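You operate a simulated robot arm through the tools that you are given. There is no shell and no other tool.

You run a simulated robot arm. Do the job below in one go: nothing can be reset, and whatever is moved stays where it is left.

TASK
Seat the purple spool, set the drag to 20 g, wind 30 cm of cord and brake it.
Fine: swing the green lever in and set the drag before winding; leave both so.

Only the result counts: the job must be done as asked and must still hold three seconds after the hand-in. Knocking over, shifting, dropping, spilling or breaking anything else fails it.

THE ROBOT
A 7-joint arm with a two-finger parallel gripper, fixed in place. Base frame: the origin is on the floor under the middle of its stand, x ahead of it, y to its left, z up; the work surface is at about z = 0.83. Lengths are in m, angles in rad, forces in N, time in s.
With the tool pointing down near the work surface it reaches from about 0.42 to 0.9 m from the base axis. Its first joint turns from -2.496 to 2.496 rad. Payload 3 kg.
The tool frame sits at the grasp point between the pads (the TCP): z along the fingers, y along the line on which they close. The tips reach 0.03 m beyond it. The gripper opens to 0.094 m. The fingers are 0.028 m wide and 0.01 m thick; the gripper's body (0.05 by 0.096 m) begins 0.055 m behind the TCP.
Orientation is told as [roll, pitch, yaw] about the base's x, y, z axes, in that order, counted from this pose: with the fingers straight down and closing along the base's y, the tool's x points along the base's -x, its y along +y and its z along -z.

THE INTERFACE
- The arm moves only by the tool jog_arm. Its argument "increments" is one flat list of numbers, 7 for each row, row after row: the shift along the tool's x, y, z in m, then the turn, a rotation vector about the tool's x, y, z in rad, then the finger opening in m, from 0 to 0.094. In form: [x, y, z, ax, ay, az, jaw, x, y, z, ax, ay, az, jaw, ...]. A call has 1 to 20 rows; each row is the pose to reach, as a shift and turn from the pose commanded when the call began, along the tool's axes at that moment. Each row takes 0.2 s and may step no farther than 0.05 m and 0.15 rad from the row before; otherwise, or with a gripper value out of range, the whole call is refused. A pose out of reach is approached as far as the arm can. The call stops where the force on the tool passes 90 N (or 10 N more than at its start, if that is more) or the arm is blocked; 0.2 s more then pass. Each finger travels about 0.072 m/s and halts on what it meets, pressing with about 40 N; the grip force reading is that of the motor and also rises with nothing between the fingers. The clock runs only during rows and for 0.2 s after the last one: add rows that repeat a pose to give the fingers time. It gives the time, the measured TCP pose, the force on the tool (base axes), the opening and the grip force at its end, in the units of the frame above (readings bear some noise), with the torque about the TCP (base axes, N m) and any sound that the robot's microphone picked up.
- Cameras (640 x 400 px; columns grow to the right, rows downward): "scene" is fixed at [0.0504, 0.4984, 1.4181]; the picture's right is [-0.39, -0.92, 0.00], its down [-0.66, 0.28, -0.70] and it looks along [0.64, -0.27, -0.71] (base axes); focal length 267 px, centre (320, 200). "wrist" rides on the gripper at [0.076, 0.014, -0.102] in the tool frame; the picture's right is [-0.18, 0.98, 0.00], its down [-0.75, -0.14, -0.64] and it looks along [-0.63, -0.12, 0.77] (tool axes); focal length 243 px, centre (320, 200). There is no depth. A picture from a camera that has moved, and an enlarged one, comes with that camera's place and axes in the base frame and with its lens.
- snapshot(camera): a new picture of that camera. The clock stands still meanwhile.
- zoom(camera, box): a new picture of the part [left, top, right, bottom] of that camera's present view, enlarged. The clock stands still meanwhile.
- close_job(): hands the job in; it is judged then, once.

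Nothing tells you positions but the pictures and the camera data. Unless the task says otherwise, let go and move clear before handing in.

The tools are called as a command line: name --argument value ..., lists and objects as JSON in quotes. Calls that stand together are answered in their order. jog_arm: Moves the arm, as the interface text tells. Its arguments: {"type":"object","properties":{"increments":{"type":"array"}},"required":["increments"]} The other tools are called the same way: snapshot (camera) takes a picture; zoom (camera, box) takes an enlarged picture of a part of a camera's view; close_job () hands the job in.

At the start:

```text
time_s: 0.0
ee_pos: [0.5133, 0.4319, 1.178]
ee_rot: [0.001, -0.001, 0.0]
ft_force: [-0.4, 0.8, 0.8]
ft_torque: [-0.01, -0.01, 0.0]
grip_width: 0.0942
gripper_force: 0.1
```

scene: 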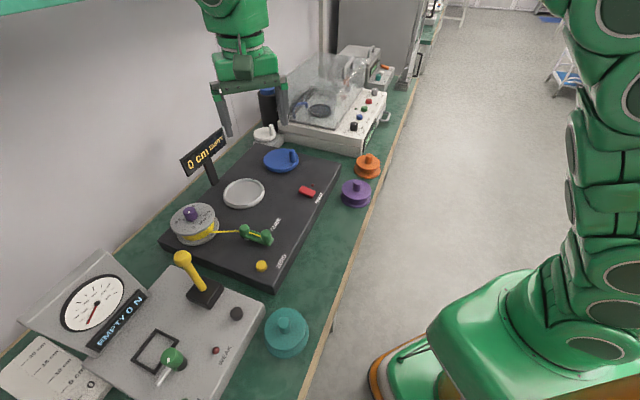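
wrist: 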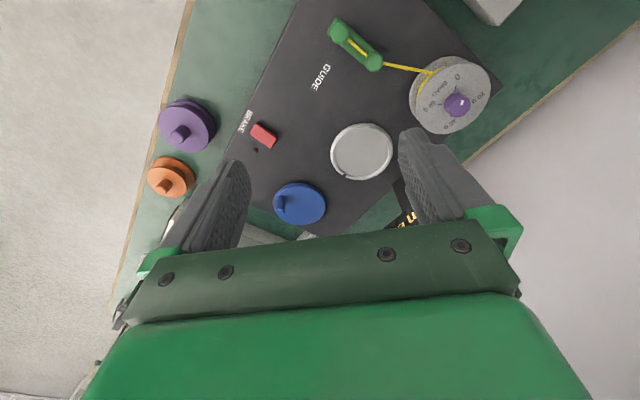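

I see a black winding board with a drag dial carrying a purple knob, a green guide lever, a blue crank, a silver turntable, a red brake and a display, plus a purple and an orange spool beside it. A second device with a gauge and a yellow lever sits nearer. I'll look closer before moving anything.

zoom --camera "scene" --box '[150, 120, 310, 220]'

zoom --camera "scene" --box '[150, 190, 310, 290]'

zoom --camera "scene" --box '[250, 130, 410, 230]'

zoom --camera "scene" --box '[0, 240, 256, 400]'

zoom --camera "wrist" --box '[360, 20, 520, 120]'

zoom --camera "wrist" --box '[140, 80, 300, 180]'

zoom --camera "wrist" --box '[260, 110, 420, 240]'

```text
4.00 times, centred on (230, 170) of scene
camera zoom: at [0.0504, 0.4984, 1.4181], right [-0.39, -0.92, 0.0], down [-0.66, 0.28, -0.7], along [0.64, -0.27, -0.71], focal length 1066 px, centre (680, 320)
```

zoom: 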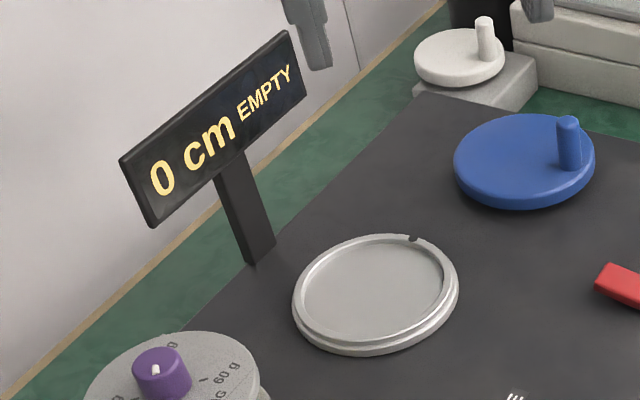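

```text
4.00 times, centred on (230, 240) of scene
camera zoom: at [0.0504, 0.4984, 1.4181], right [-0.39, -0.92, 0.0], down [-0.66, 0.28, -0.7], along [0.64, -0.27, -0.71], focal length 1066 px, centre (680, 40)
```

zoom: 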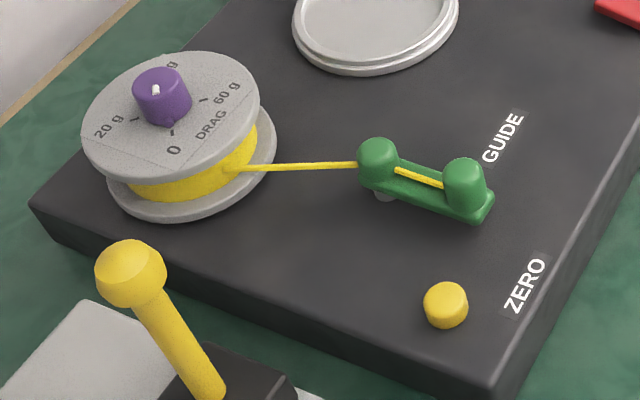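

```text
4.00 times, centred on (330, 180) of scene
camera zoom: at [0.0504, 0.4984, 1.4181], right [-0.39, -0.92, 0.0], down [-0.66, 0.28, -0.7], along [0.64, -0.27, -0.71], focal length 1066 px, centre (280, 280)
```

zoom: 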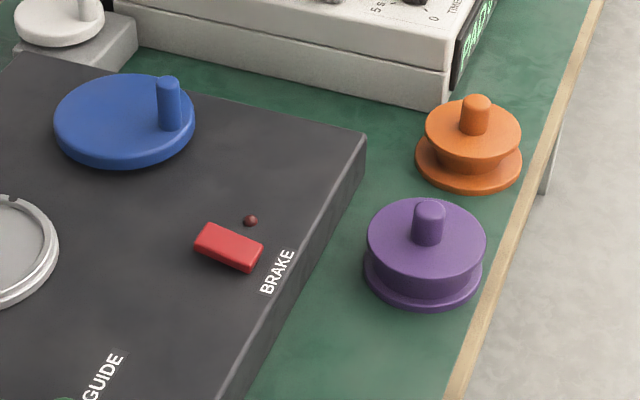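

```text
2.50 times, centred on (128, 320) of scene
camera zoom: at [0.0504, 0.4984, 1.4181], right [-0.39, -0.92, 0.0], down [-0.66, 0.28, -0.7], along [0.64, -0.27, -0.71], focal length 666 px, centre (800, -100)
```

zoom: 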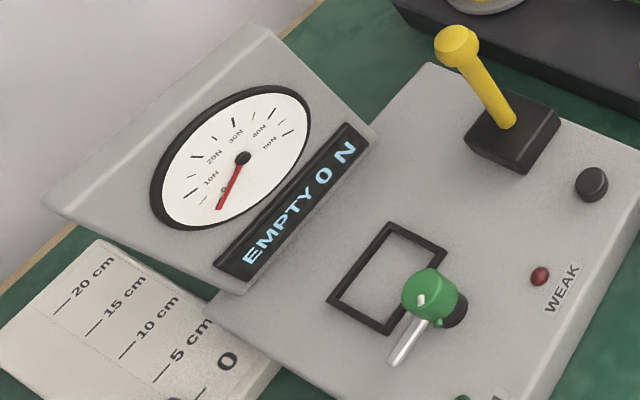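

```text
4.00 times, centred on (440, 70) of wrist
camera zoom: at [0.4377, 0.4463, 1.2817], right [0.18, 0.98, 0.0], down [0.75, -0.14, 0.64], along [0.63, -0.12, -0.77], focal length 970 px, centre (-160, 720)
```

zoom: 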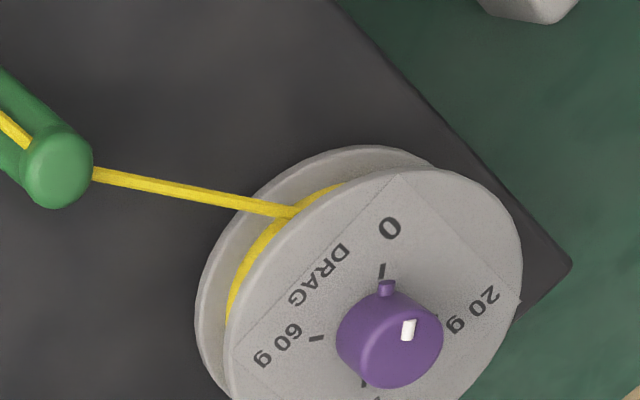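

```text
4.00 times, centred on (220, 130) of wrist
camera zoom: at [0.4377, 0.4463, 1.2817], right [0.18, 0.98, 0.0], down [0.75, -0.14, 0.64], along [0.63, -0.12, -0.77], focal length 970 px, centre (720, 480)
```

zoom: 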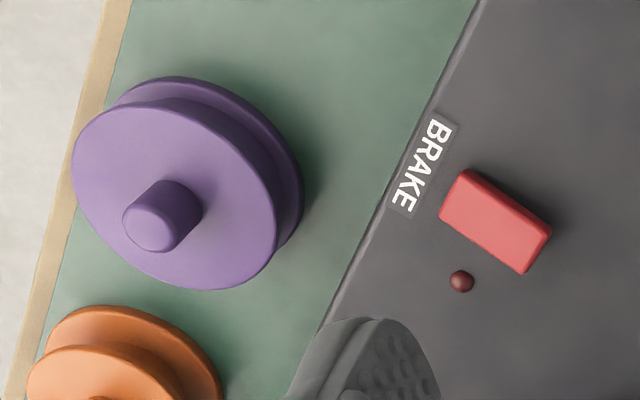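

```text
3.08 times, centred on (340, 175) of wrist
camera zoom: at [0.4377, 0.4463, 1.2817], right [0.18, 0.98, 0.0], down [0.75, -0.14, 0.64], along [0.63, -0.12, -0.77], focal length 746 px, centre (258, 277)
```

zoom: 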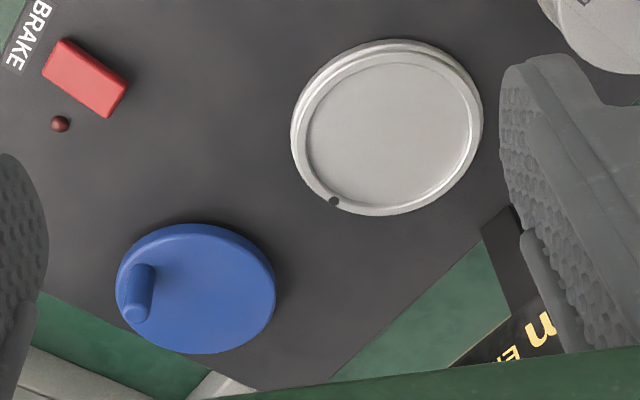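

The cameras agree on a table near z≈0.785 and a board top near z≈0.83, with the board turned about 45°. I put the seat near (0.68,0.48), crank (0.79,0.33), brake (0.62,0.30), dial knob (0.59,0.62) and purple spool (0.59,0.14). I'll move the hand to get close views, dial and lever first.

jog_arm --increments '[0.0, 0.035, 0.025, 0, 0, 0, 0.094, 0.01, 0.07, 0.05, 0, 0, 0, 0.094, 0.02, 0.105, 0.075, 0, 0, 0, 0.094, 0.03, 0.14, 0.1, 0, 0, 0, 0.094, 0.03, 0.17, 0.12, 0, 0, 0, 0.094]'

snapshot --camera "wrist"

snapshot --camera "scene"

```text
time_s: 1.2
ee_pos: [0.4829, 0.6033, 1.059]
ee_rot: [-0.002, 0.003, 0.001]
ft_force: [0.1, -0.4, 0.9]
ft_torque: [0.02, -0.02, -0.03]
grip_width: 0.0939
gripper_force: 0.0
```

```text
taken
camera wrist: at [0.4076, 0.617, 1.162], right [0.18, 0.98, 0.0], down [0.75, -0.14, 0.64], along [0.63, -0.12, -0.77], focal length 243 px, centre (320, 200)
```

wrist: 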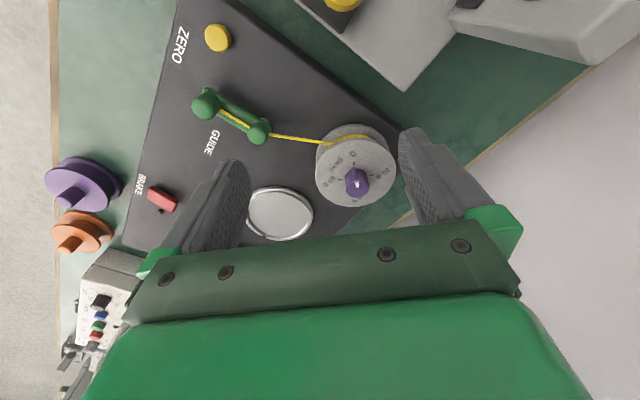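

```text
taken
```

scene: 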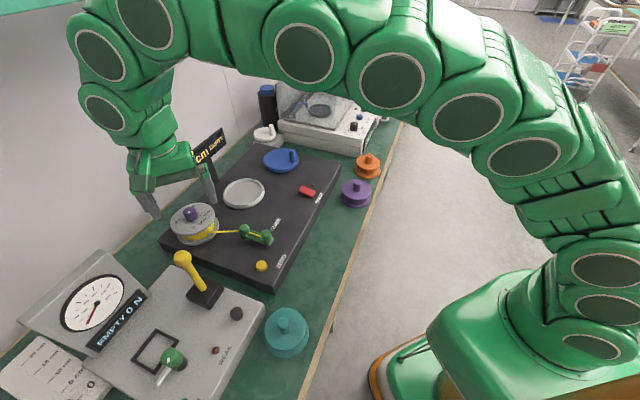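

The hand is above and behind the dial with everything undisturbed. I'll zoom on the dial, lever, seat and brake.

zoom --camera "wrist" --box '[300, 115, 412, 215]'

zoom --camera "wrist" --box '[170, 10, 330, 160]'

zoom --camera "wrist" --box '[230, 170, 330, 245]'

zoom --camera "wrist" --box '[30, 130, 190, 250]'

```text
4.00 times, centred on (356, 165) of wrist
camera zoom: at [0.4076, 0.617, 1.162], right [0.18, 0.98, 0.0], down [0.75, -0.14, 0.64], along [0.63, -0.12, -0.77], focal length 970 px, centre (176, 340)
```

zoom: 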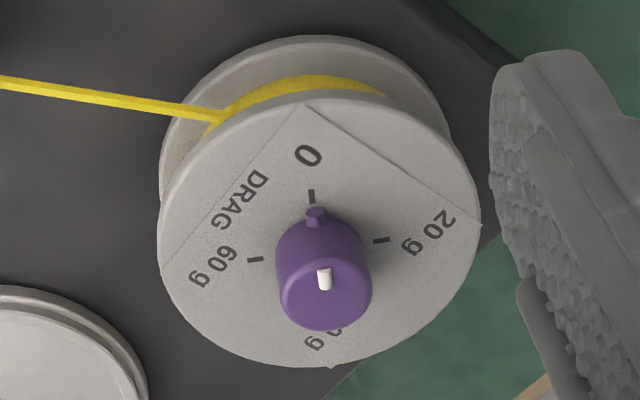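

```text
2.67 times, centred on (250, 85) of wrist
camera zoom: at [0.4076, 0.617, 1.162], right [0.18, 0.98, 0.0], down [0.75, -0.14, 0.64], along [0.63, -0.12, -0.77], focal length 647 px, centre (507, 507)
```

zoom: 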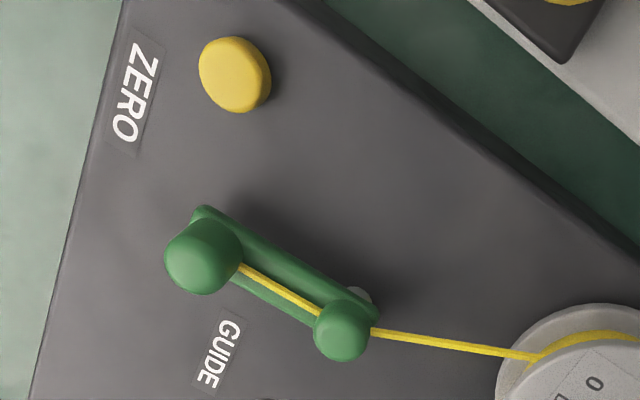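

```text
5.33 times, centred on (280, 208) of wrist
camera zoom: at [0.4076, 0.617, 1.162], right [0.18, 0.98, 0.0], down [0.75, -0.14, 0.64], along [0.63, -0.12, -0.77], focal length 1294 px, centre (533, 160)
```

zoom: 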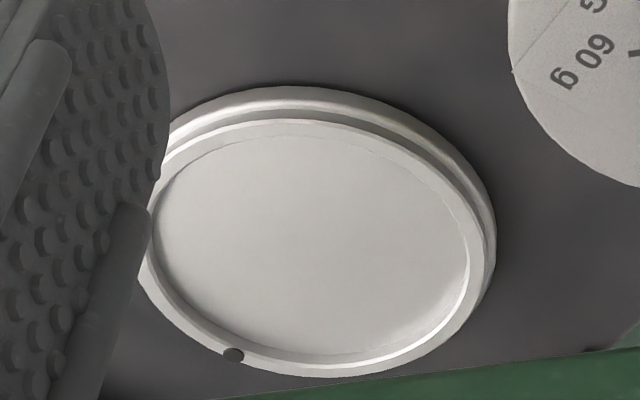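

```text
3.33 times, centred on (110, 190) of wrist
camera zoom: at [0.4076, 0.617, 1.162], right [0.18, 0.98, 0.0], down [0.75, -0.14, 0.64], along [0.63, -0.12, -0.77], focal length 809 px, centre (1020, 233)
```

zoom: 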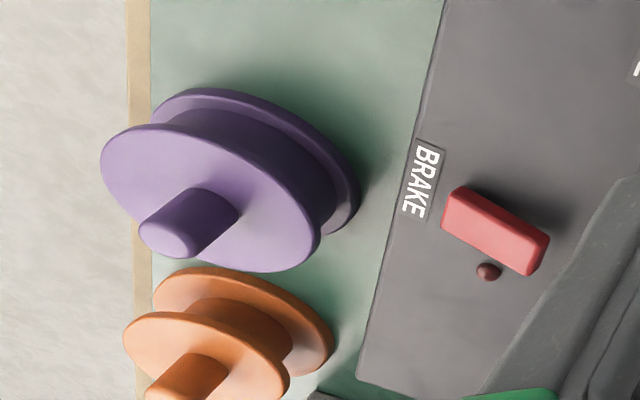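

The dial's marks are 0 toward -x and 20 g toward +y, so it needs about a 90° clockwise turn seen from above. The seat is a shallow cup, and the lever's free post must swing about its pivot post toward the cup. Next I move the hand over to view the purple spool and brake closely.

jog_arm --increments '[0.0, -0.046, 0, 0, 0, 0, 0.094, 0.0, -0.092, 0, 0, 0, 0, 0.094, 0.0, -0.138, 0, 0, 0, 0, 0.094, 0.0, -0.184, 0, 0, 0, 0, 0.094, 0.0, -0.23, 0, 0, 0, 0, 0.094, 0.0, -0.276, 0, 0, 0, 0, 0.094, -0.005, -0.322, 0.01, 0, 0, 0, 0.094, -0.01, -0.368, 0.02, 0, 0, 0, 0.094, -0.015, -0.414, 0.03, 0, 0, 0, 0.094, -0.02, -0.44, 0.04, 0, 0, 0, 0.094]'

snapshot --camera "wrist"

snapshot --camera "scene"

```text
time_s: 3.4
ee_pos: [0.5034, 0.1621, 1.0204]
ee_rot: [0.001, 0.0, 0.0]
ft_force: [-0.4, 0.3, -0.2]
ft_torque: [0.03, 0.04, -0.02]
grip_width: 0.0939
gripper_force: 0.1
```

```text
taken
camera wrist: at [0.4274, 0.1763, 1.124], right [0.18, 0.98, 0.0], down [0.75, -0.14, 0.64], along [0.63, -0.12, -0.77], focal length 243 px, centre (320, 200)
```

wrist: 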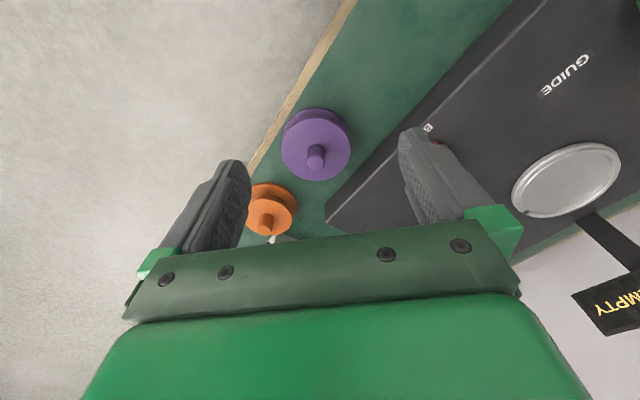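

```text
taken
```

scene: 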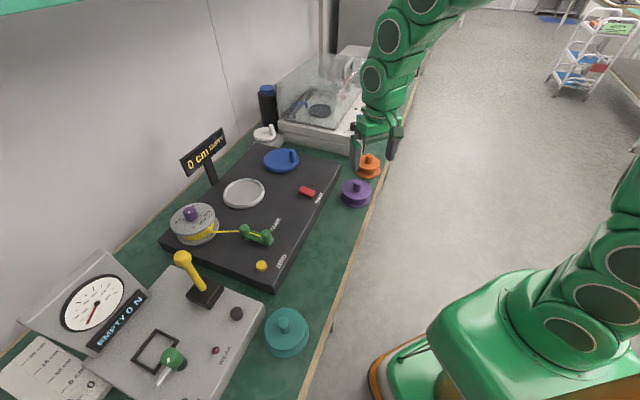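

zoom --camera "wrist" --box '[266, 95, 366, 195]'

zoom --camera "scene" --box '[320, 140, 400, 220]'

zoom --camera "scene" --box '[210, 160, 290, 220]'

zoom --camera "scene" --box '[280, 170, 344, 220]'

```text
4.00 times, centred on (316, 145) of wrist
camera zoom: at [0.4274, 0.1763, 1.124], right [0.18, 0.98, 0.0], down [0.75, -0.14, 0.64], along [0.63, -0.12, -0.77], focal length 970 px, centre (336, 420)
```

zoom: 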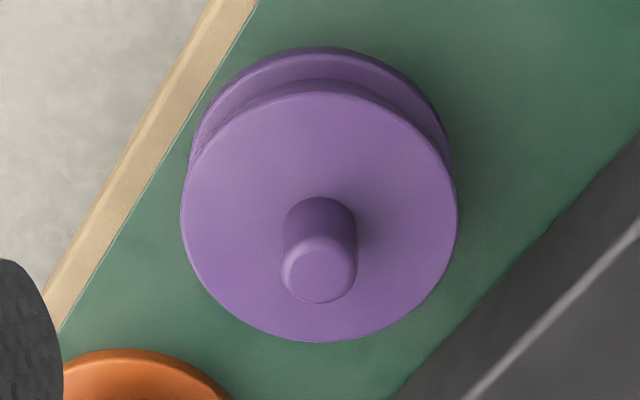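

```text
5.00 times, centred on (360, 180) of scene
camera zoom: at [0.0504, 0.4984, 1.4181], right [-0.39, -0.92, 0.0], down [-0.66, 0.28, -0.7], along [0.64, -0.27, -0.71], focal length 1333 px, centre (120, 300)
```

zoom: 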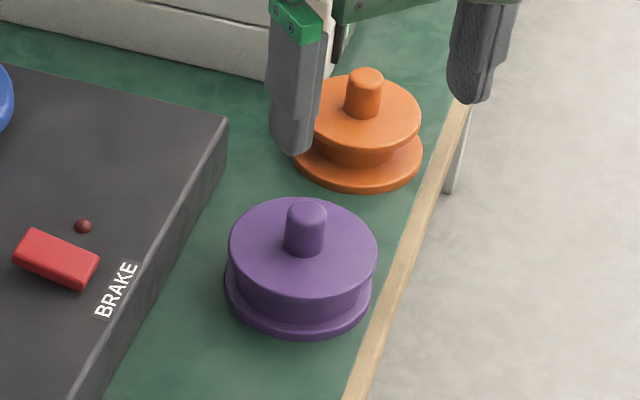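

```text
6.67 times, centred on (250, 190) of scene
camera zoom: at [0.0504, 0.4984, 1.4181], right [-0.39, -0.92, 0.0], down [-0.66, 0.28, -0.7], along [0.64, -0.27, -0.71], focal length 1777 px, centre (787, 267)
```

zoom: 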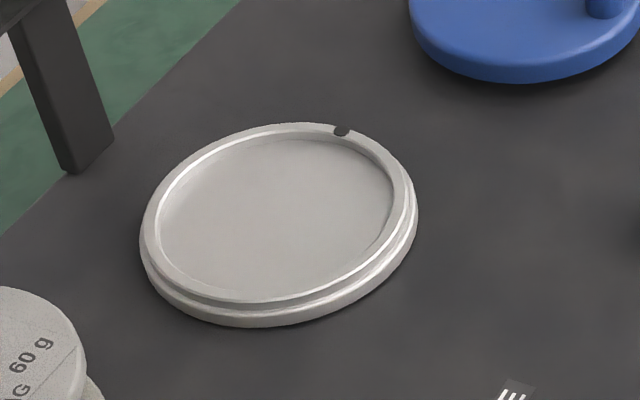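

```text
8.00 times, centred on (312, 195) of scene
camera zoom: at [0.0504, 0.4984, 1.4181], right [-0.39, -0.92, 0.0], down [-0.66, 0.28, -0.7], along [0.64, -0.27, -0.71], focal length 2133 px, centre (384, 240)
```

zoom: 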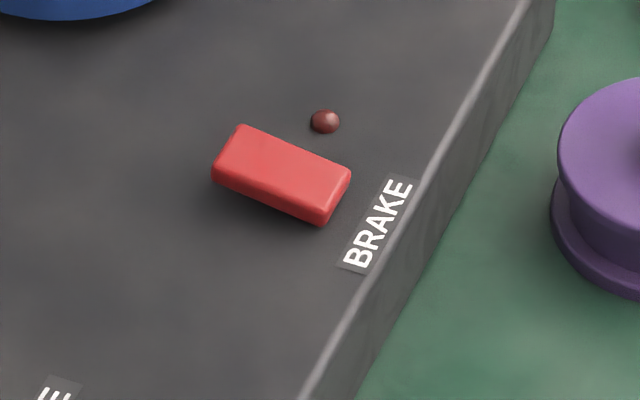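

The purple spool's stem top is near (0.587, 0.141, 0.852), about 24 mm wide, with its upper flange near z≈0.815. I'll move straight above it and check the alignment before going down.

jog_arm --increments '[-0.03, -0.007, 0.02, 0, 0, 0, 0.094, -0.06, -0.014, 0.04, 0, 0, 0, 0.08, -0.0836, -0.0211, 0.06, 0, 0, 0, 0.07, -0.0836, -0.0211, 0.07, 0, 0, 0, 0.07, -0.0836, -0.0211, 0.07, 0, 0, 0, 0.07]'

snapshot --camera "wrist"

zoom --camera "scene" --box '[310, 110, 410, 210]'

```text
time_s: 4.6
ee_pos: [0.5867, 0.1405, 0.9505]
ee_rot: [0.002, -0.002, -0.001]
ft_force: [-0.6, 0.2, -0.7]
ft_torque: [0.0, 0.03, 0.01]
grip_width: 0.0701
gripper_force: 0.1
```

```text
taken
camera wrist: at [0.5113, 0.1558, 1.0527], right [0.18, 0.98, 0.0], down [0.75, -0.14, 0.64], along [0.63, -0.12, -0.77], focal length 243 px, centre (320, 200)
```

wrist: 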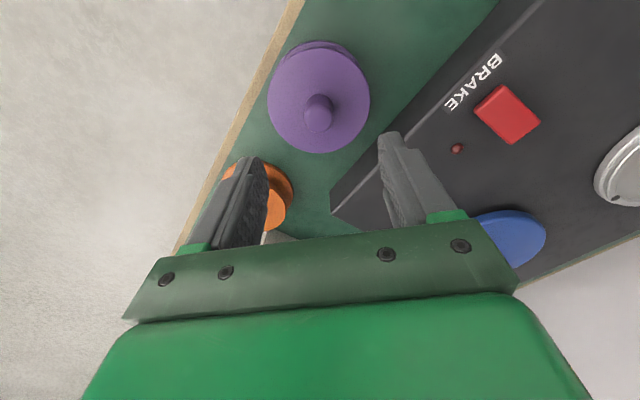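

```text
4.00 times, centred on (360, 160) of scene
camera zoom: at [0.0504, 0.4984, 1.4181], right [-0.39, -0.92, 0.0], down [-0.66, 0.28, -0.7], along [0.64, -0.27, -0.71], focal length 1066 px, centre (160, 360)
```

zoom: 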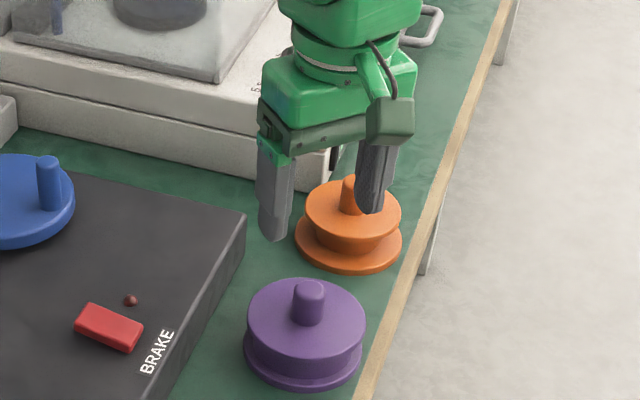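

zoom --camera "wrist" --box '[260, 30, 380, 160]'

zoom --camera "wrist" --box '[430, 40, 560, 170]'

```text
3.08 times, centred on (320, 95) of wrist
camera zoom: at [0.5113, 0.1558, 1.0527], right [0.18, 0.98, 0.0], down [0.75, -0.14, 0.64], along [0.63, -0.12, -0.77], focal length 746 px, centre (320, 523)
```

zoom: 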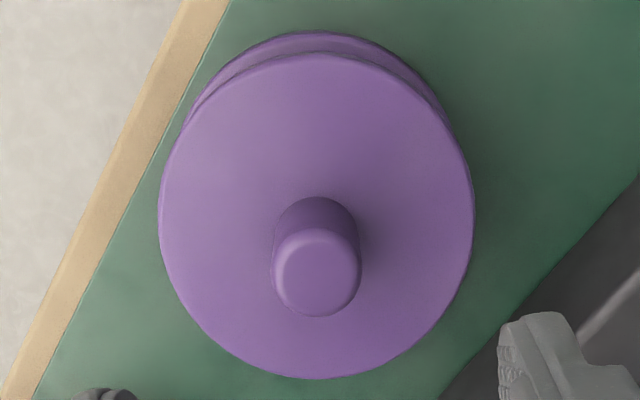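

```text
3.08 times, centred on (495, 105) of wrist
camera zoom: at [0.5113, 0.1558, 1.0527], right [0.18, 0.98, 0.0], down [0.75, -0.14, 0.64], along [0.63, -0.12, -0.77], focal length 746 px, centre (-218, 492)
```

zoom: 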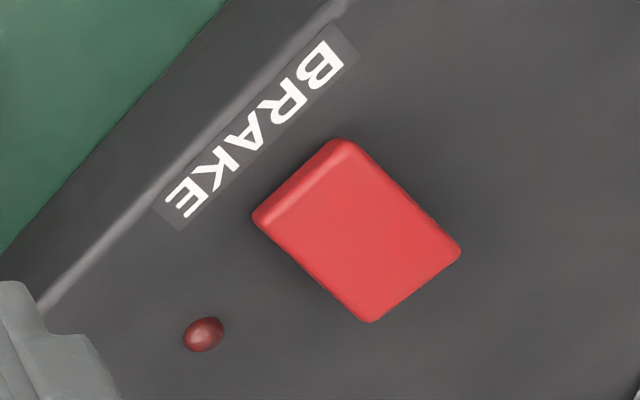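

The stem is confirmed at about (0.5876, 0.141), centred under the hand. I'll go down with the fingers open to just above the upper flange.

jog_arm --increments '[-0.001, 0.0005, 0.03, 0, 0, 0, 0.07, -0.001, 0.0005, 0.06, 0, 0, 0, 0.06, -0.001, 0.0005, 0.08, 0, 0, 0, 0.06, -0.001, 0.0005, 0.09, 0, 0, 0, 0.06, -0.001, 0.0005, 0.097, 0, 0, 0, 0.06, -0.001, 0.0005, 0.097, 0, 0, 0, 0.06]'

zoom --camera "scene" --box '[320, 140, 400, 220]'

snapshot --camera "wrist"

```text
time_s: 6.0
ee_pos: [0.5874, 0.1408, 0.8519]
ee_rot: [0.001, -0.002, 0.001]
ft_force: [-0.3, 0.0, -0.7]
ft_torque: [0.02, 0.0, 0.01]
grip_width: 0.0601
gripper_force: 0.0
```

```text
5.00 times, centred on (360, 180) of scene
camera zoom: at [0.0504, 0.4984, 1.4181], right [-0.39, -0.92, 0.0], down [-0.66, 0.28, -0.7], along [0.64, -0.27, -0.71], focal length 1333 px, centre (120, 300)
```

zoom: 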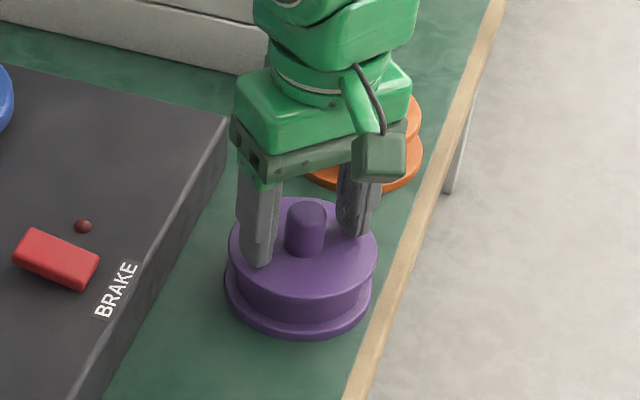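

```text
taken
camera wrist: at [0.5121, 0.1558, 0.9553], right [0.18, 0.98, 0.0], down [0.75, -0.14, 0.64], along [0.63, -0.12, -0.77], focal length 243 px, centre (320, 200)
```

wrist: 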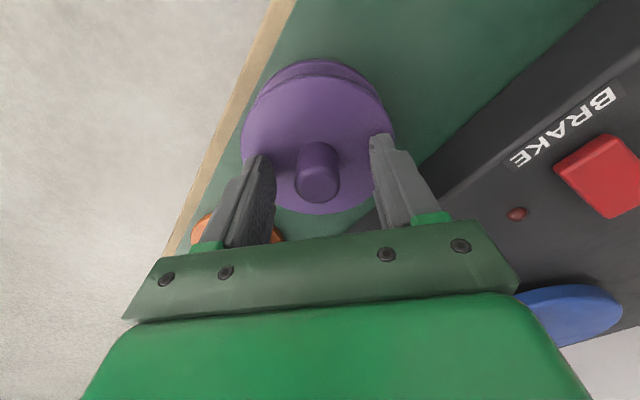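

The stem sits between the fingers with no contact so far. I'll close on it, then lift a little to test the grip.

jog_arm --increments '[0, 0, 0, 0, 0, 0, 0.04, 0, 0, 0, 0, 0, 0, 0.02, 0, 0, 0, 0, 0, 0, 0.0, 0, 0, 0, 0, 0, 0, 0.0]'

jog_arm --increments '[0, 0, -0.01, 0, 0, 0, 0.0, 0, 0, -0.03, 0, 0, 0, 0.0, 0, 0, -0.03, 0, 0, 0, 0.0]'

zoom --camera "scene" --box '[320, 130, 400, 210]'

snapshot --camera "wrist"

```text
time_s: 7.0
ee_pos: [0.588, 0.1416, 0.8525]
ee_rot: [0.0, 0.001, 0.0]
ft_force: [0.1, 0.2, -0.2]
ft_torque: [0.01, -0.06, 0.04]
grip_width: 0.0252
gripper_force: 40.0
```

```text
time_s: 7.8
ee_pos: [0.5885, 0.1398, 0.8822]
ee_rot: [0.002, 0.0, -0.001]
ft_force: [0.5, -0.2, -0.3]
ft_torque: [0.0, 0.01, 0.0]
grip_width: 0.0253
gripper_force: 39.6
```

```text
5.00 times, centred on (360, 170) of scene
camera zoom: at [0.0504, 0.4984, 1.4181], right [-0.39, -0.92, 0.0], down [-0.66, 0.28, -0.7], along [0.64, -0.27, -0.71], focal length 1333 px, centre (120, 350)
```

zoom: 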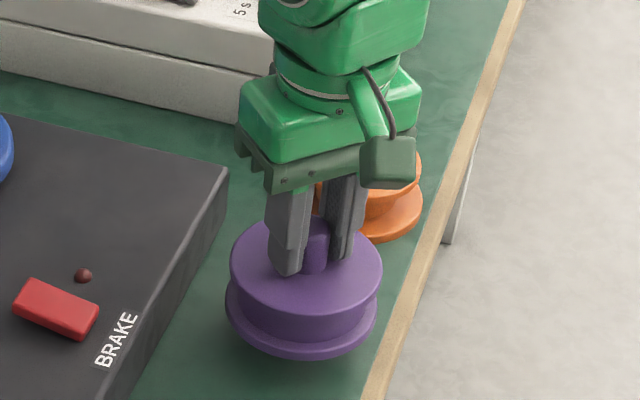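

```text
taken
camera wrist: at [0.5123, 0.1549, 0.9848], right [0.18, 0.98, 0.0], down [0.75, -0.14, 0.64], along [0.63, -0.12, -0.77], focal length 243 px, centre (320, 200)
```

wrist: 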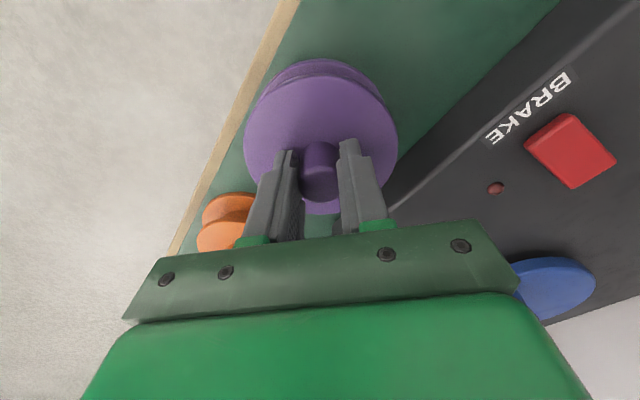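

The spool came up cleanly at a 25 mm grip. I'll raise it well clear and carry it to a spot beside the cup, where the wrist camera can still see the cup.

jog_arm --increments '[0, 0, -0.04, 0, 0, 0, 0.0, 0, 0, -0.08, 0, 0, 0, 0.0, -0.005, 0.03, -0.11, 0, 0, 0, 0.0, -0.015, 0.075, -0.12, 0, 0, 0, 0.0, -0.025, 0.12, -0.12, 0, 0, 0, 0.0, -0.035, 0.165, -0.12, 0, 0, 0, 0.0, -0.045, 0.205, -0.12, 0, 0, 0, 0.0, -0.052, 0.22, -0.12, 0, 0, 0, 0.0, -0.052, 0.22, -0.12, 0, 0, 0, 0.0]'

snapshot --camera "wrist"

snapshot --camera "scene"

```text
time_s: 9.8
ee_pos: [0.6393, 0.3604, 1.0004]
ee_rot: [0.0, -0.001, 0.0]
ft_force: [0.6, 0.7, -0.2]
ft_torque: [0.03, 0.03, -0.04]
grip_width: 0.025
gripper_force: 40.4
```

```text
taken
camera wrist: at [0.5637, 0.3764, 1.1037], right [0.18, 0.98, 0.0], down [0.75, -0.14, 0.64], along [0.63, -0.12, -0.77], focal length 243 px, centre (320, 200)
```

wrist: 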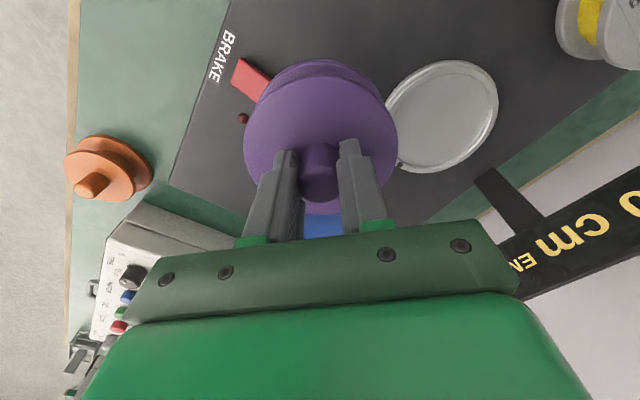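

```text
taken
```

scene: 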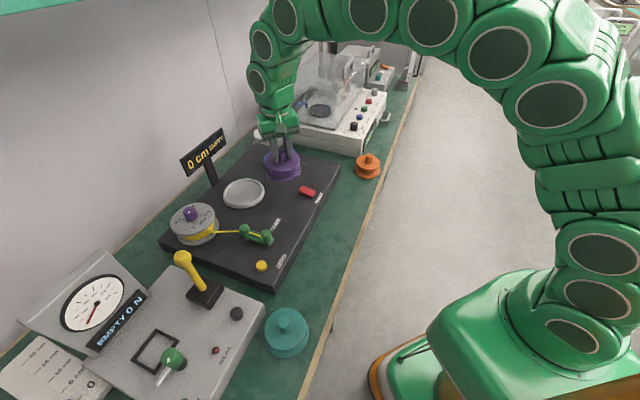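

zoom --camera "wrist" --box '[370, 45, 510, 185]'

zoom --camera "scene" --box '[200, 140, 310, 220]'

```text
2.86 times, centred on (440, 115) of wrist
camera zoom: at [0.5637, 0.3764, 1.1037], right [0.18, 0.98, 0.0], down [0.75, -0.14, 0.64], along [0.63, -0.12, -0.77], focal length 693 px, centre (-23, 443)
```

zoom: 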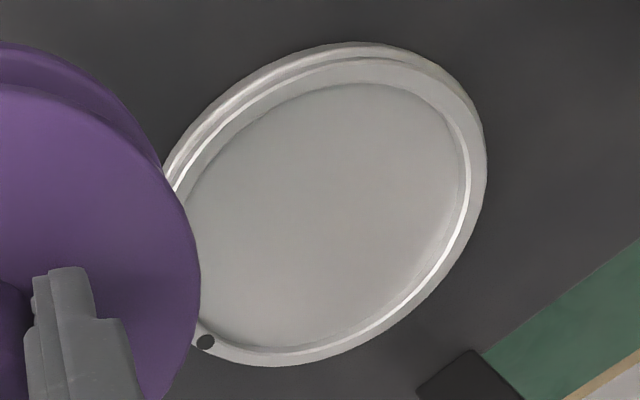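

```text
5.00 times, centred on (255, 180) of scene
camera zoom: at [0.0504, 0.4984, 1.4181], right [-0.39, -0.92, 0.0], down [-0.66, 0.28, -0.7], along [0.64, -0.27, -0.71], focal length 1333 px, centre (645, 300)
```

zoom: 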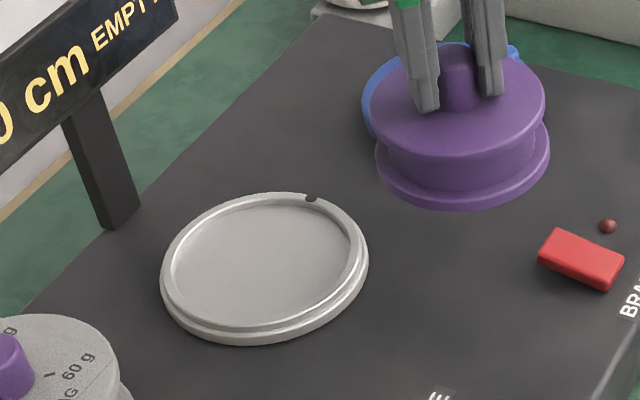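

The cup centre works out to about (0.689, 0.486) with its rim near z≈0.852, and both cameras agree. I'll carry the spool over it at a safe height and then check.

jog_arm --increments '[-0.015, 0.04, 0.0, 0, 0, 0, 0.0, -0.03, 0.08, 0.0, 0, 0, 0, 0.0, -0.045, 0.115, 0.0, 0, 0, 0, 0.0, -0.0497, 0.1256, 0.02, 0, 0, 0, 0.0, -0.0497, 0.1256, 0.04, 0, 0, 0, 0.0, -0.0497, 0.1256, 0.04, 0, 0, 0, 0.0]'

snapshot --camera "wrist"

zoom --camera "scene" --box '[190, 120, 310, 220]'

```text
time_s: 11.2
ee_pos: [0.6895, 0.4872, 0.9591]
ee_rot: [0.0, -0.001, 0.0]
ft_force: [0.1, -0.2, -1.6]
ft_torque: [-0.01, 0.02, 0.0]
grip_width: 0.0254
gripper_force: 39.8
```

```text
taken
camera wrist: at [0.6142, 0.501, 1.0625], right [0.18, 0.98, 0.0], down [0.75, -0.14, 0.64], along [0.63, -0.12, -0.77], focal length 243 px, centre (320, 200)
```

wrist: 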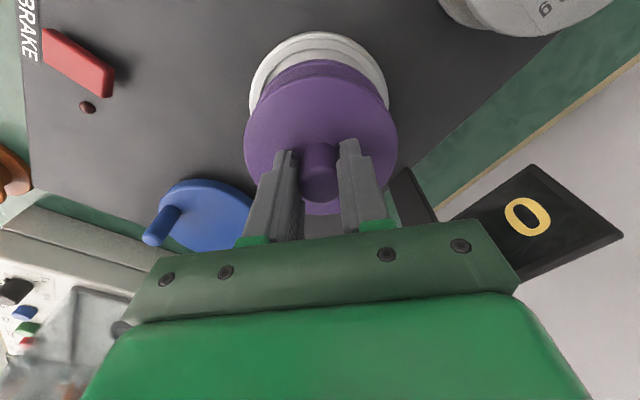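

```text
4.00 times, centred on (250, 170) of scene
camera zoom: at [0.0504, 0.4984, 1.4181], right [-0.39, -0.92, 0.0], down [-0.66, 0.28, -0.7], along [0.64, -0.27, -0.71], focal length 1066 px, centre (600, 320)
```

zoom: 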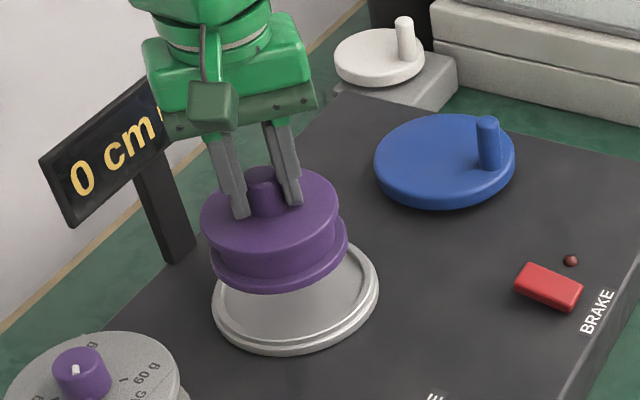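

The spool hangs centred over the cup in both views. I'll lower it in small steps and watch the force.

jog_arm --increments '[0, -0.0005, 0.015, 0, 0, 0, 0.0, 0, -0.0005, 0.03, 0, 0, 0, 0.0, 0, -0.0005, 0.04, 0, 0, 0, 0.0, 0, -0.0005, 0.04, 0, 0, 0, 0.0]'

zoom --camera "scene" --box '[200, 140, 300, 220]'

snapshot --camera "wrist"

```text
time_s: 12.2
ee_pos: [0.6893, 0.4854, 0.9195]
ee_rot: [0.001, 0.0, 0.0]
ft_force: [-0.1, 0.2, -1.7]
ft_torque: [0.0, 0.02, 0.03]
grip_width: 0.0251
gripper_force: 39.6
```

```text
5.00 times, centred on (250, 180) of scene
camera zoom: at [0.0504, 0.4984, 1.4181], right [-0.39, -0.92, 0.0], down [-0.66, 0.28, -0.7], along [0.64, -0.27, -0.71], focal length 1333 px, centre (670, 300)
```

zoom: 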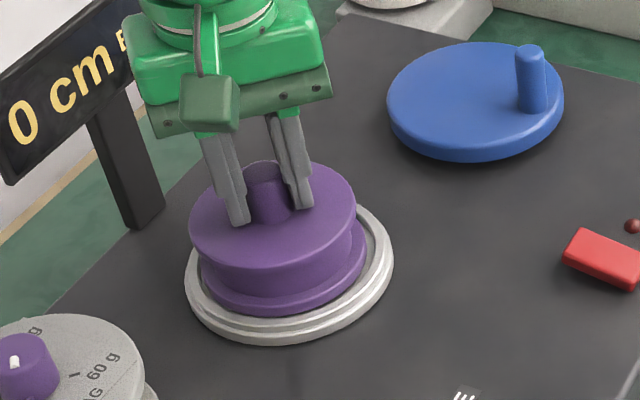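

```text
taken
camera wrist: at [0.6138, 0.5002, 1.0226], right [0.18, 0.98, 0.0], down [0.75, -0.14, 0.64], along [0.63, -0.12, -0.77], focal length 243 px, centre (320, 200)
```

wrist: 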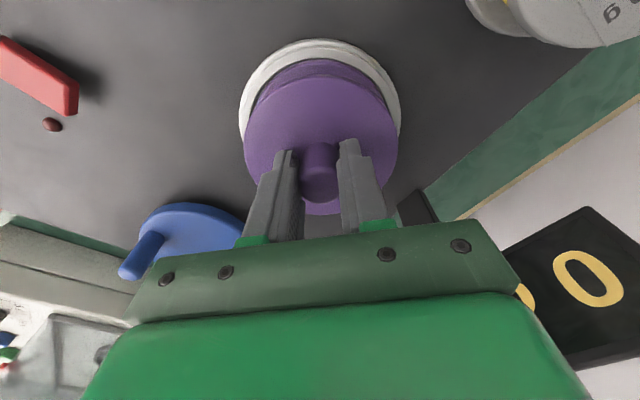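

jog_arm --increments '[0, 0, 0.004, 0, 0, 0, 0.0, 0, 0, 0.007, 0, 0, 0, 0.0, 0, 0, 0.007, 0, 0, 0, 0.0]'

zoom --camera "scene" --box '[200, 150, 290, 220]'

zoom --camera "wrist" --box '[220, 20, 420, 220]'

```text
time_s: 13.0
ee_pos: [0.6908, 0.4855, 0.9137]
ee_rot: [0.002, 0.0, -0.001]
ft_force: [2.8, -0.4, -0.8]
ft_torque: [-0.07, -0.25, -0.04]
grip_width: 0.025
gripper_force: 40.1
```

```text
5.71 times, centred on (245, 185) of scene
camera zoom: at [0.0504, 0.4984, 1.4181], right [-0.39, -0.92, 0.0], down [-0.66, 0.28, -0.7], along [0.64, -0.27, -0.71], focal length 1523 px, centre (749, 286)
```

zoom: 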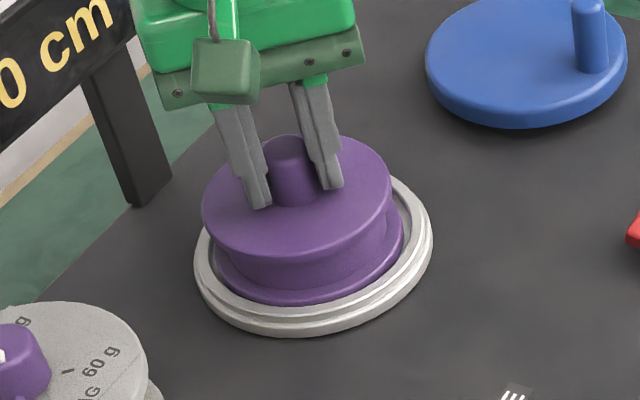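

```text
2.00 times, centred on (320, 120) of wrist
camera zoom: at [0.6141, 0.5001, 1.0169], right [0.18, 0.98, 0.0], down [0.75, -0.14, 0.64], along [0.63, -0.12, -0.77], focal length 485 px, centre (320, 360)
```

zoom: 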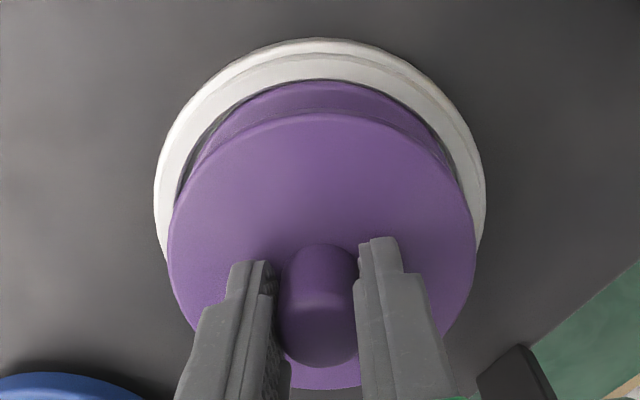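

There is slight contact on the cup's near (-x) side. I'll shift 2 mm toward +x and lower a little further.

jog_arm --increments '[-0.002, 0, -0.001, 0, 0, 0, 0.0, -0.0025, 0, 0.0, 0, 0, 0, 0.0, -0.0025, 0, 0.002, 0, 0, 0, 0.0, -0.0025, 0, 0.002, 0, 0, 0, 0.0]'

zoom --camera "wrist" --box '[220, 20, 420, 220]'

zoom --camera "scene" --box '[200, 150, 290, 220]'

```text
time_s: 14.0
ee_pos: [0.6924, 0.4876, 0.9114]
ee_rot: [0.002, -0.002, -0.002]
ft_force: [-1.0, -0.5, 0.0]
ft_torque: [-0.02, -0.04, 0.03]
grip_width: 0.0251
gripper_force: 40.0
```

```text
2.00 times, centred on (320, 120) of wrist
camera zoom: at [0.6164, 0.5008, 1.0153], right [0.18, 0.98, 0.0], down [0.75, -0.14, 0.64], along [0.63, -0.12, -0.77], focal length 485 px, centre (320, 360)
```

zoom: 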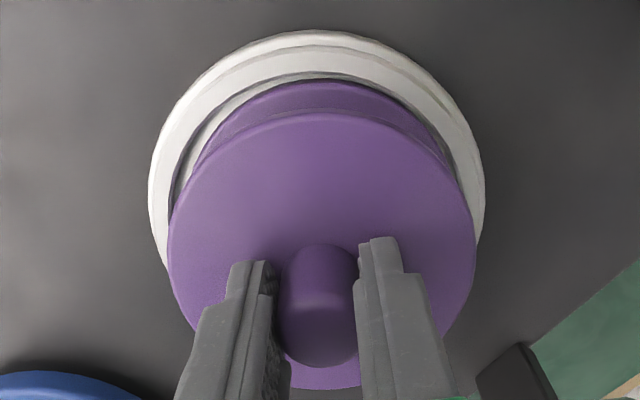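

```text
5.71 times, centred on (245, 185) of scene
camera zoom: at [0.0504, 0.4984, 1.4181], right [-0.39, -0.92, 0.0], down [-0.66, 0.28, -0.7], along [0.64, -0.27, -0.71], focal length 1523 px, centre (749, 286)
```

zoom: 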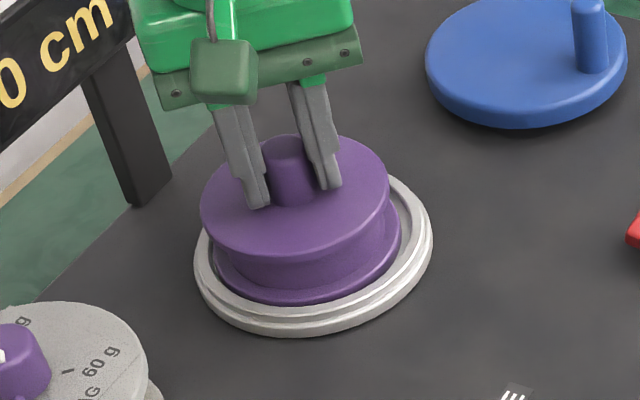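

The spool is now inside the rim line but sits a hair toward +y. I'll trim -y by 1.5 mm and continue down gently.

jog_arm --increments '[0.0, -0.0015, 0.0, 0, 0, 0, 0.0, 0.0, -0.0015, 0.003, 0, 0, 0, 0.0, 0.0, -0.0015, 0.005, 0, 0, 0, 0.0, 0.0, -0.0015, 0.005, 0, 0, 0, 0.0]'

zoom --camera "wrist" --box '[220, 20, 420, 220]'

zoom --camera "scene" --box '[170, 120, 290, 220]'

```text
time_s: 15.0
ee_pos: [0.6929, 0.4845, 0.9088]
ee_rot: [0.002, -0.002, 0.0]
ft_force: [-0.6, -1.2, 39.6]
ft_torque: [-0.14, -0.18, 0.01]
grip_width: 0.0255
gripper_force: 40.0
```

```text
2.00 times, centred on (320, 120) of wrist
camera zoom: at [0.6168, 0.4994, 1.0125], right [0.18, 0.98, 0.0], down [0.75, -0.14, 0.64], along [0.63, -0.12, -0.76], focal length 485 px, centre (320, 360)
```

zoom: 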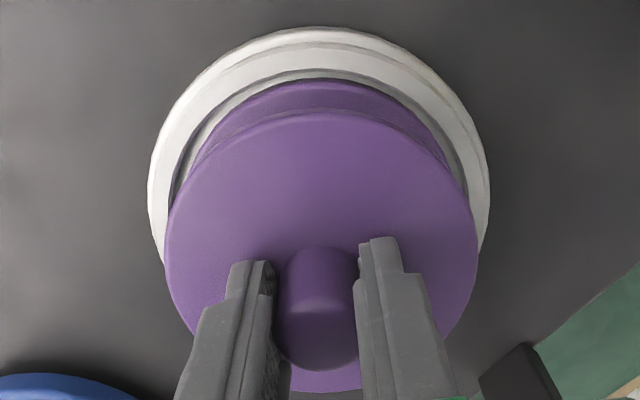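

```text
4.00 times, centred on (230, 170) of scene
camera zoom: at [0.0504, 0.4984, 1.4181], right [-0.39, -0.92, 0.0], down [-0.66, 0.28, -0.7], along [0.64, -0.27, -0.71], focal length 1066 px, centre (680, 320)
```

zoom: 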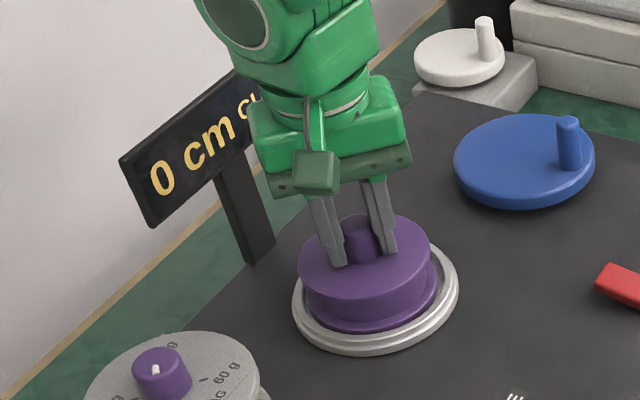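

The spool touches the cup floor and the display changed from EMPTY. I'll relax the downward push, open the fingers slowly and back off.

jog_arm --increments '[0.0, 0, -0.002, 0, 0, 0, 0.0, 0.0, 0, -0.002, 0, 0, 0, 0.01, 0.0, 0, -0.002, 0, 0, 0, 0.03, 0.0, 0, -0.002, 0, 0, 0, 0.05, 0.0, 0, -0.002, 0, 0, 0, 0.06, 0.0, 0, -0.002, 0, 0, 0, 0.06]'

jog_arm --increments '[0.0, 0, -0.03, 0, 0, 0, 0.06, 0.0, 0, -0.06, 0, 0, 0, 0.06, 0.0, 0, -0.1, 0, 0, 0, 0.06, 0.0, -0.03, -0.14, 0, 0, 0, 0.06]'

snapshot --camera "wrist"

snapshot --camera "scene"

zoom --camera "scene" --box '[170, 120, 290, 220]'

```text
time_s: 16.4
ee_pos: [0.6937, 0.4845, 0.9106]
ee_rot: [-0.001, 0.001, 0.001]
ft_force: [-1.1, -4.0, 32.9]
ft_torque: [-0.12, 0.02, -0.02]
grip_width: 0.052
gripper_force: 0.0
```

```text
time_s: 17.4
ee_pos: [0.6914, 0.4553, 1.0497]
ee_rot: [0.001, 0.002, 0.001]
ft_force: [-0.2, -0.7, -0.3]
ft_torque: [-0.04, -0.01, -0.03]
grip_width: 0.06
gripper_force: 0.0
```

```text
taken
camera wrist: at [0.6161, 0.4696, 1.1515], right [0.18, 0.98, 0.0], down [0.75, -0.14, 0.64], along [0.63, -0.12, -0.77], focal length 243 px, centre (320, 200)
```

wrist: 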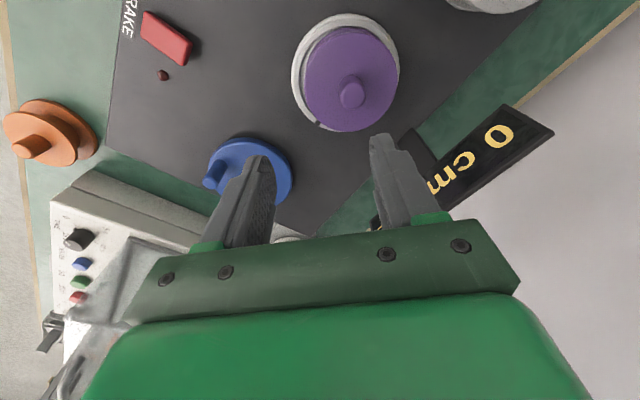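

```text
taken
```

scene: 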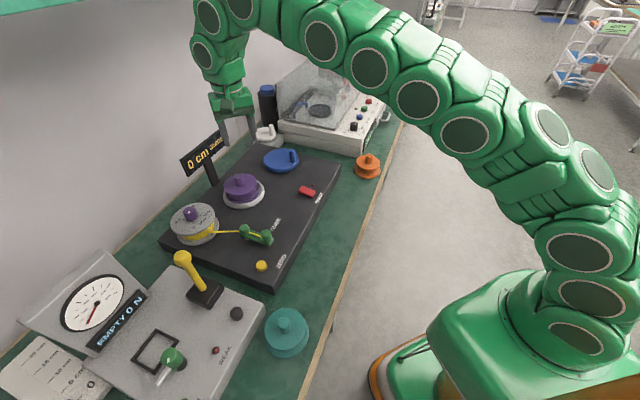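

```text
4.00 times, centred on (230, 170) of scene
camera zoom: at [0.0504, 0.4984, 1.4181], right [-0.39, -0.92, 0.0], down [-0.66, 0.28, -0.7], along [0.64, -0.27, -0.71], focal length 1066 px, centre (680, 320)
```

zoom: 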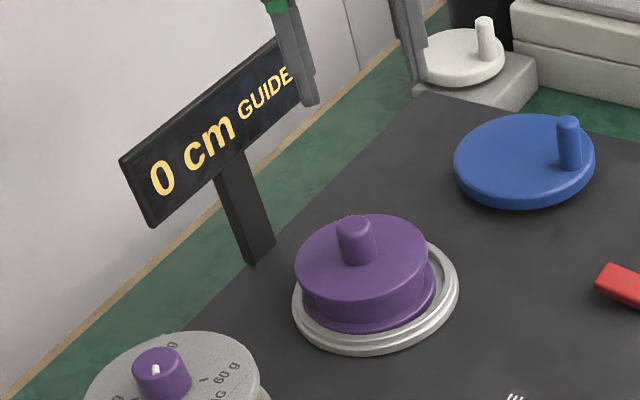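

The display now reads "0 cm GUIDE", so the spool counts as seated and the guide is next. I'll check that the spool sits flat in the cup.

zoom --camera "wrist" --box '[280, 5, 410, 140]'

zoom --camera "scene" --box '[210, 160, 280, 220]'

```text
2.96 times, centred on (345, 72) of wrist
camera zoom: at [0.6161, 0.4696, 1.1515], right [0.18, 0.98, 0.0], down [0.75, -0.14, 0.64], along [0.63, -0.12, -0.77], focal length 719 px, centre (246, 578)
```

zoom: 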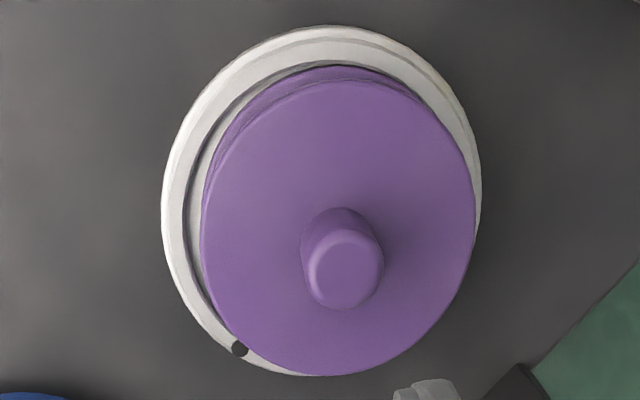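

```text
6.67 times, centred on (245, 190) of scene
camera zoom: at [0.0504, 0.4984, 1.4181], right [-0.39, -0.92, 0.0], down [-0.66, 0.28, -0.7], along [0.64, -0.27, -0.71], focal length 1777 px, centre (820, 267)
```

zoom: 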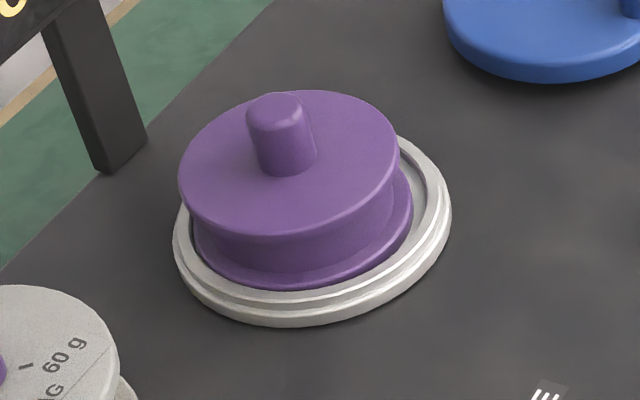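

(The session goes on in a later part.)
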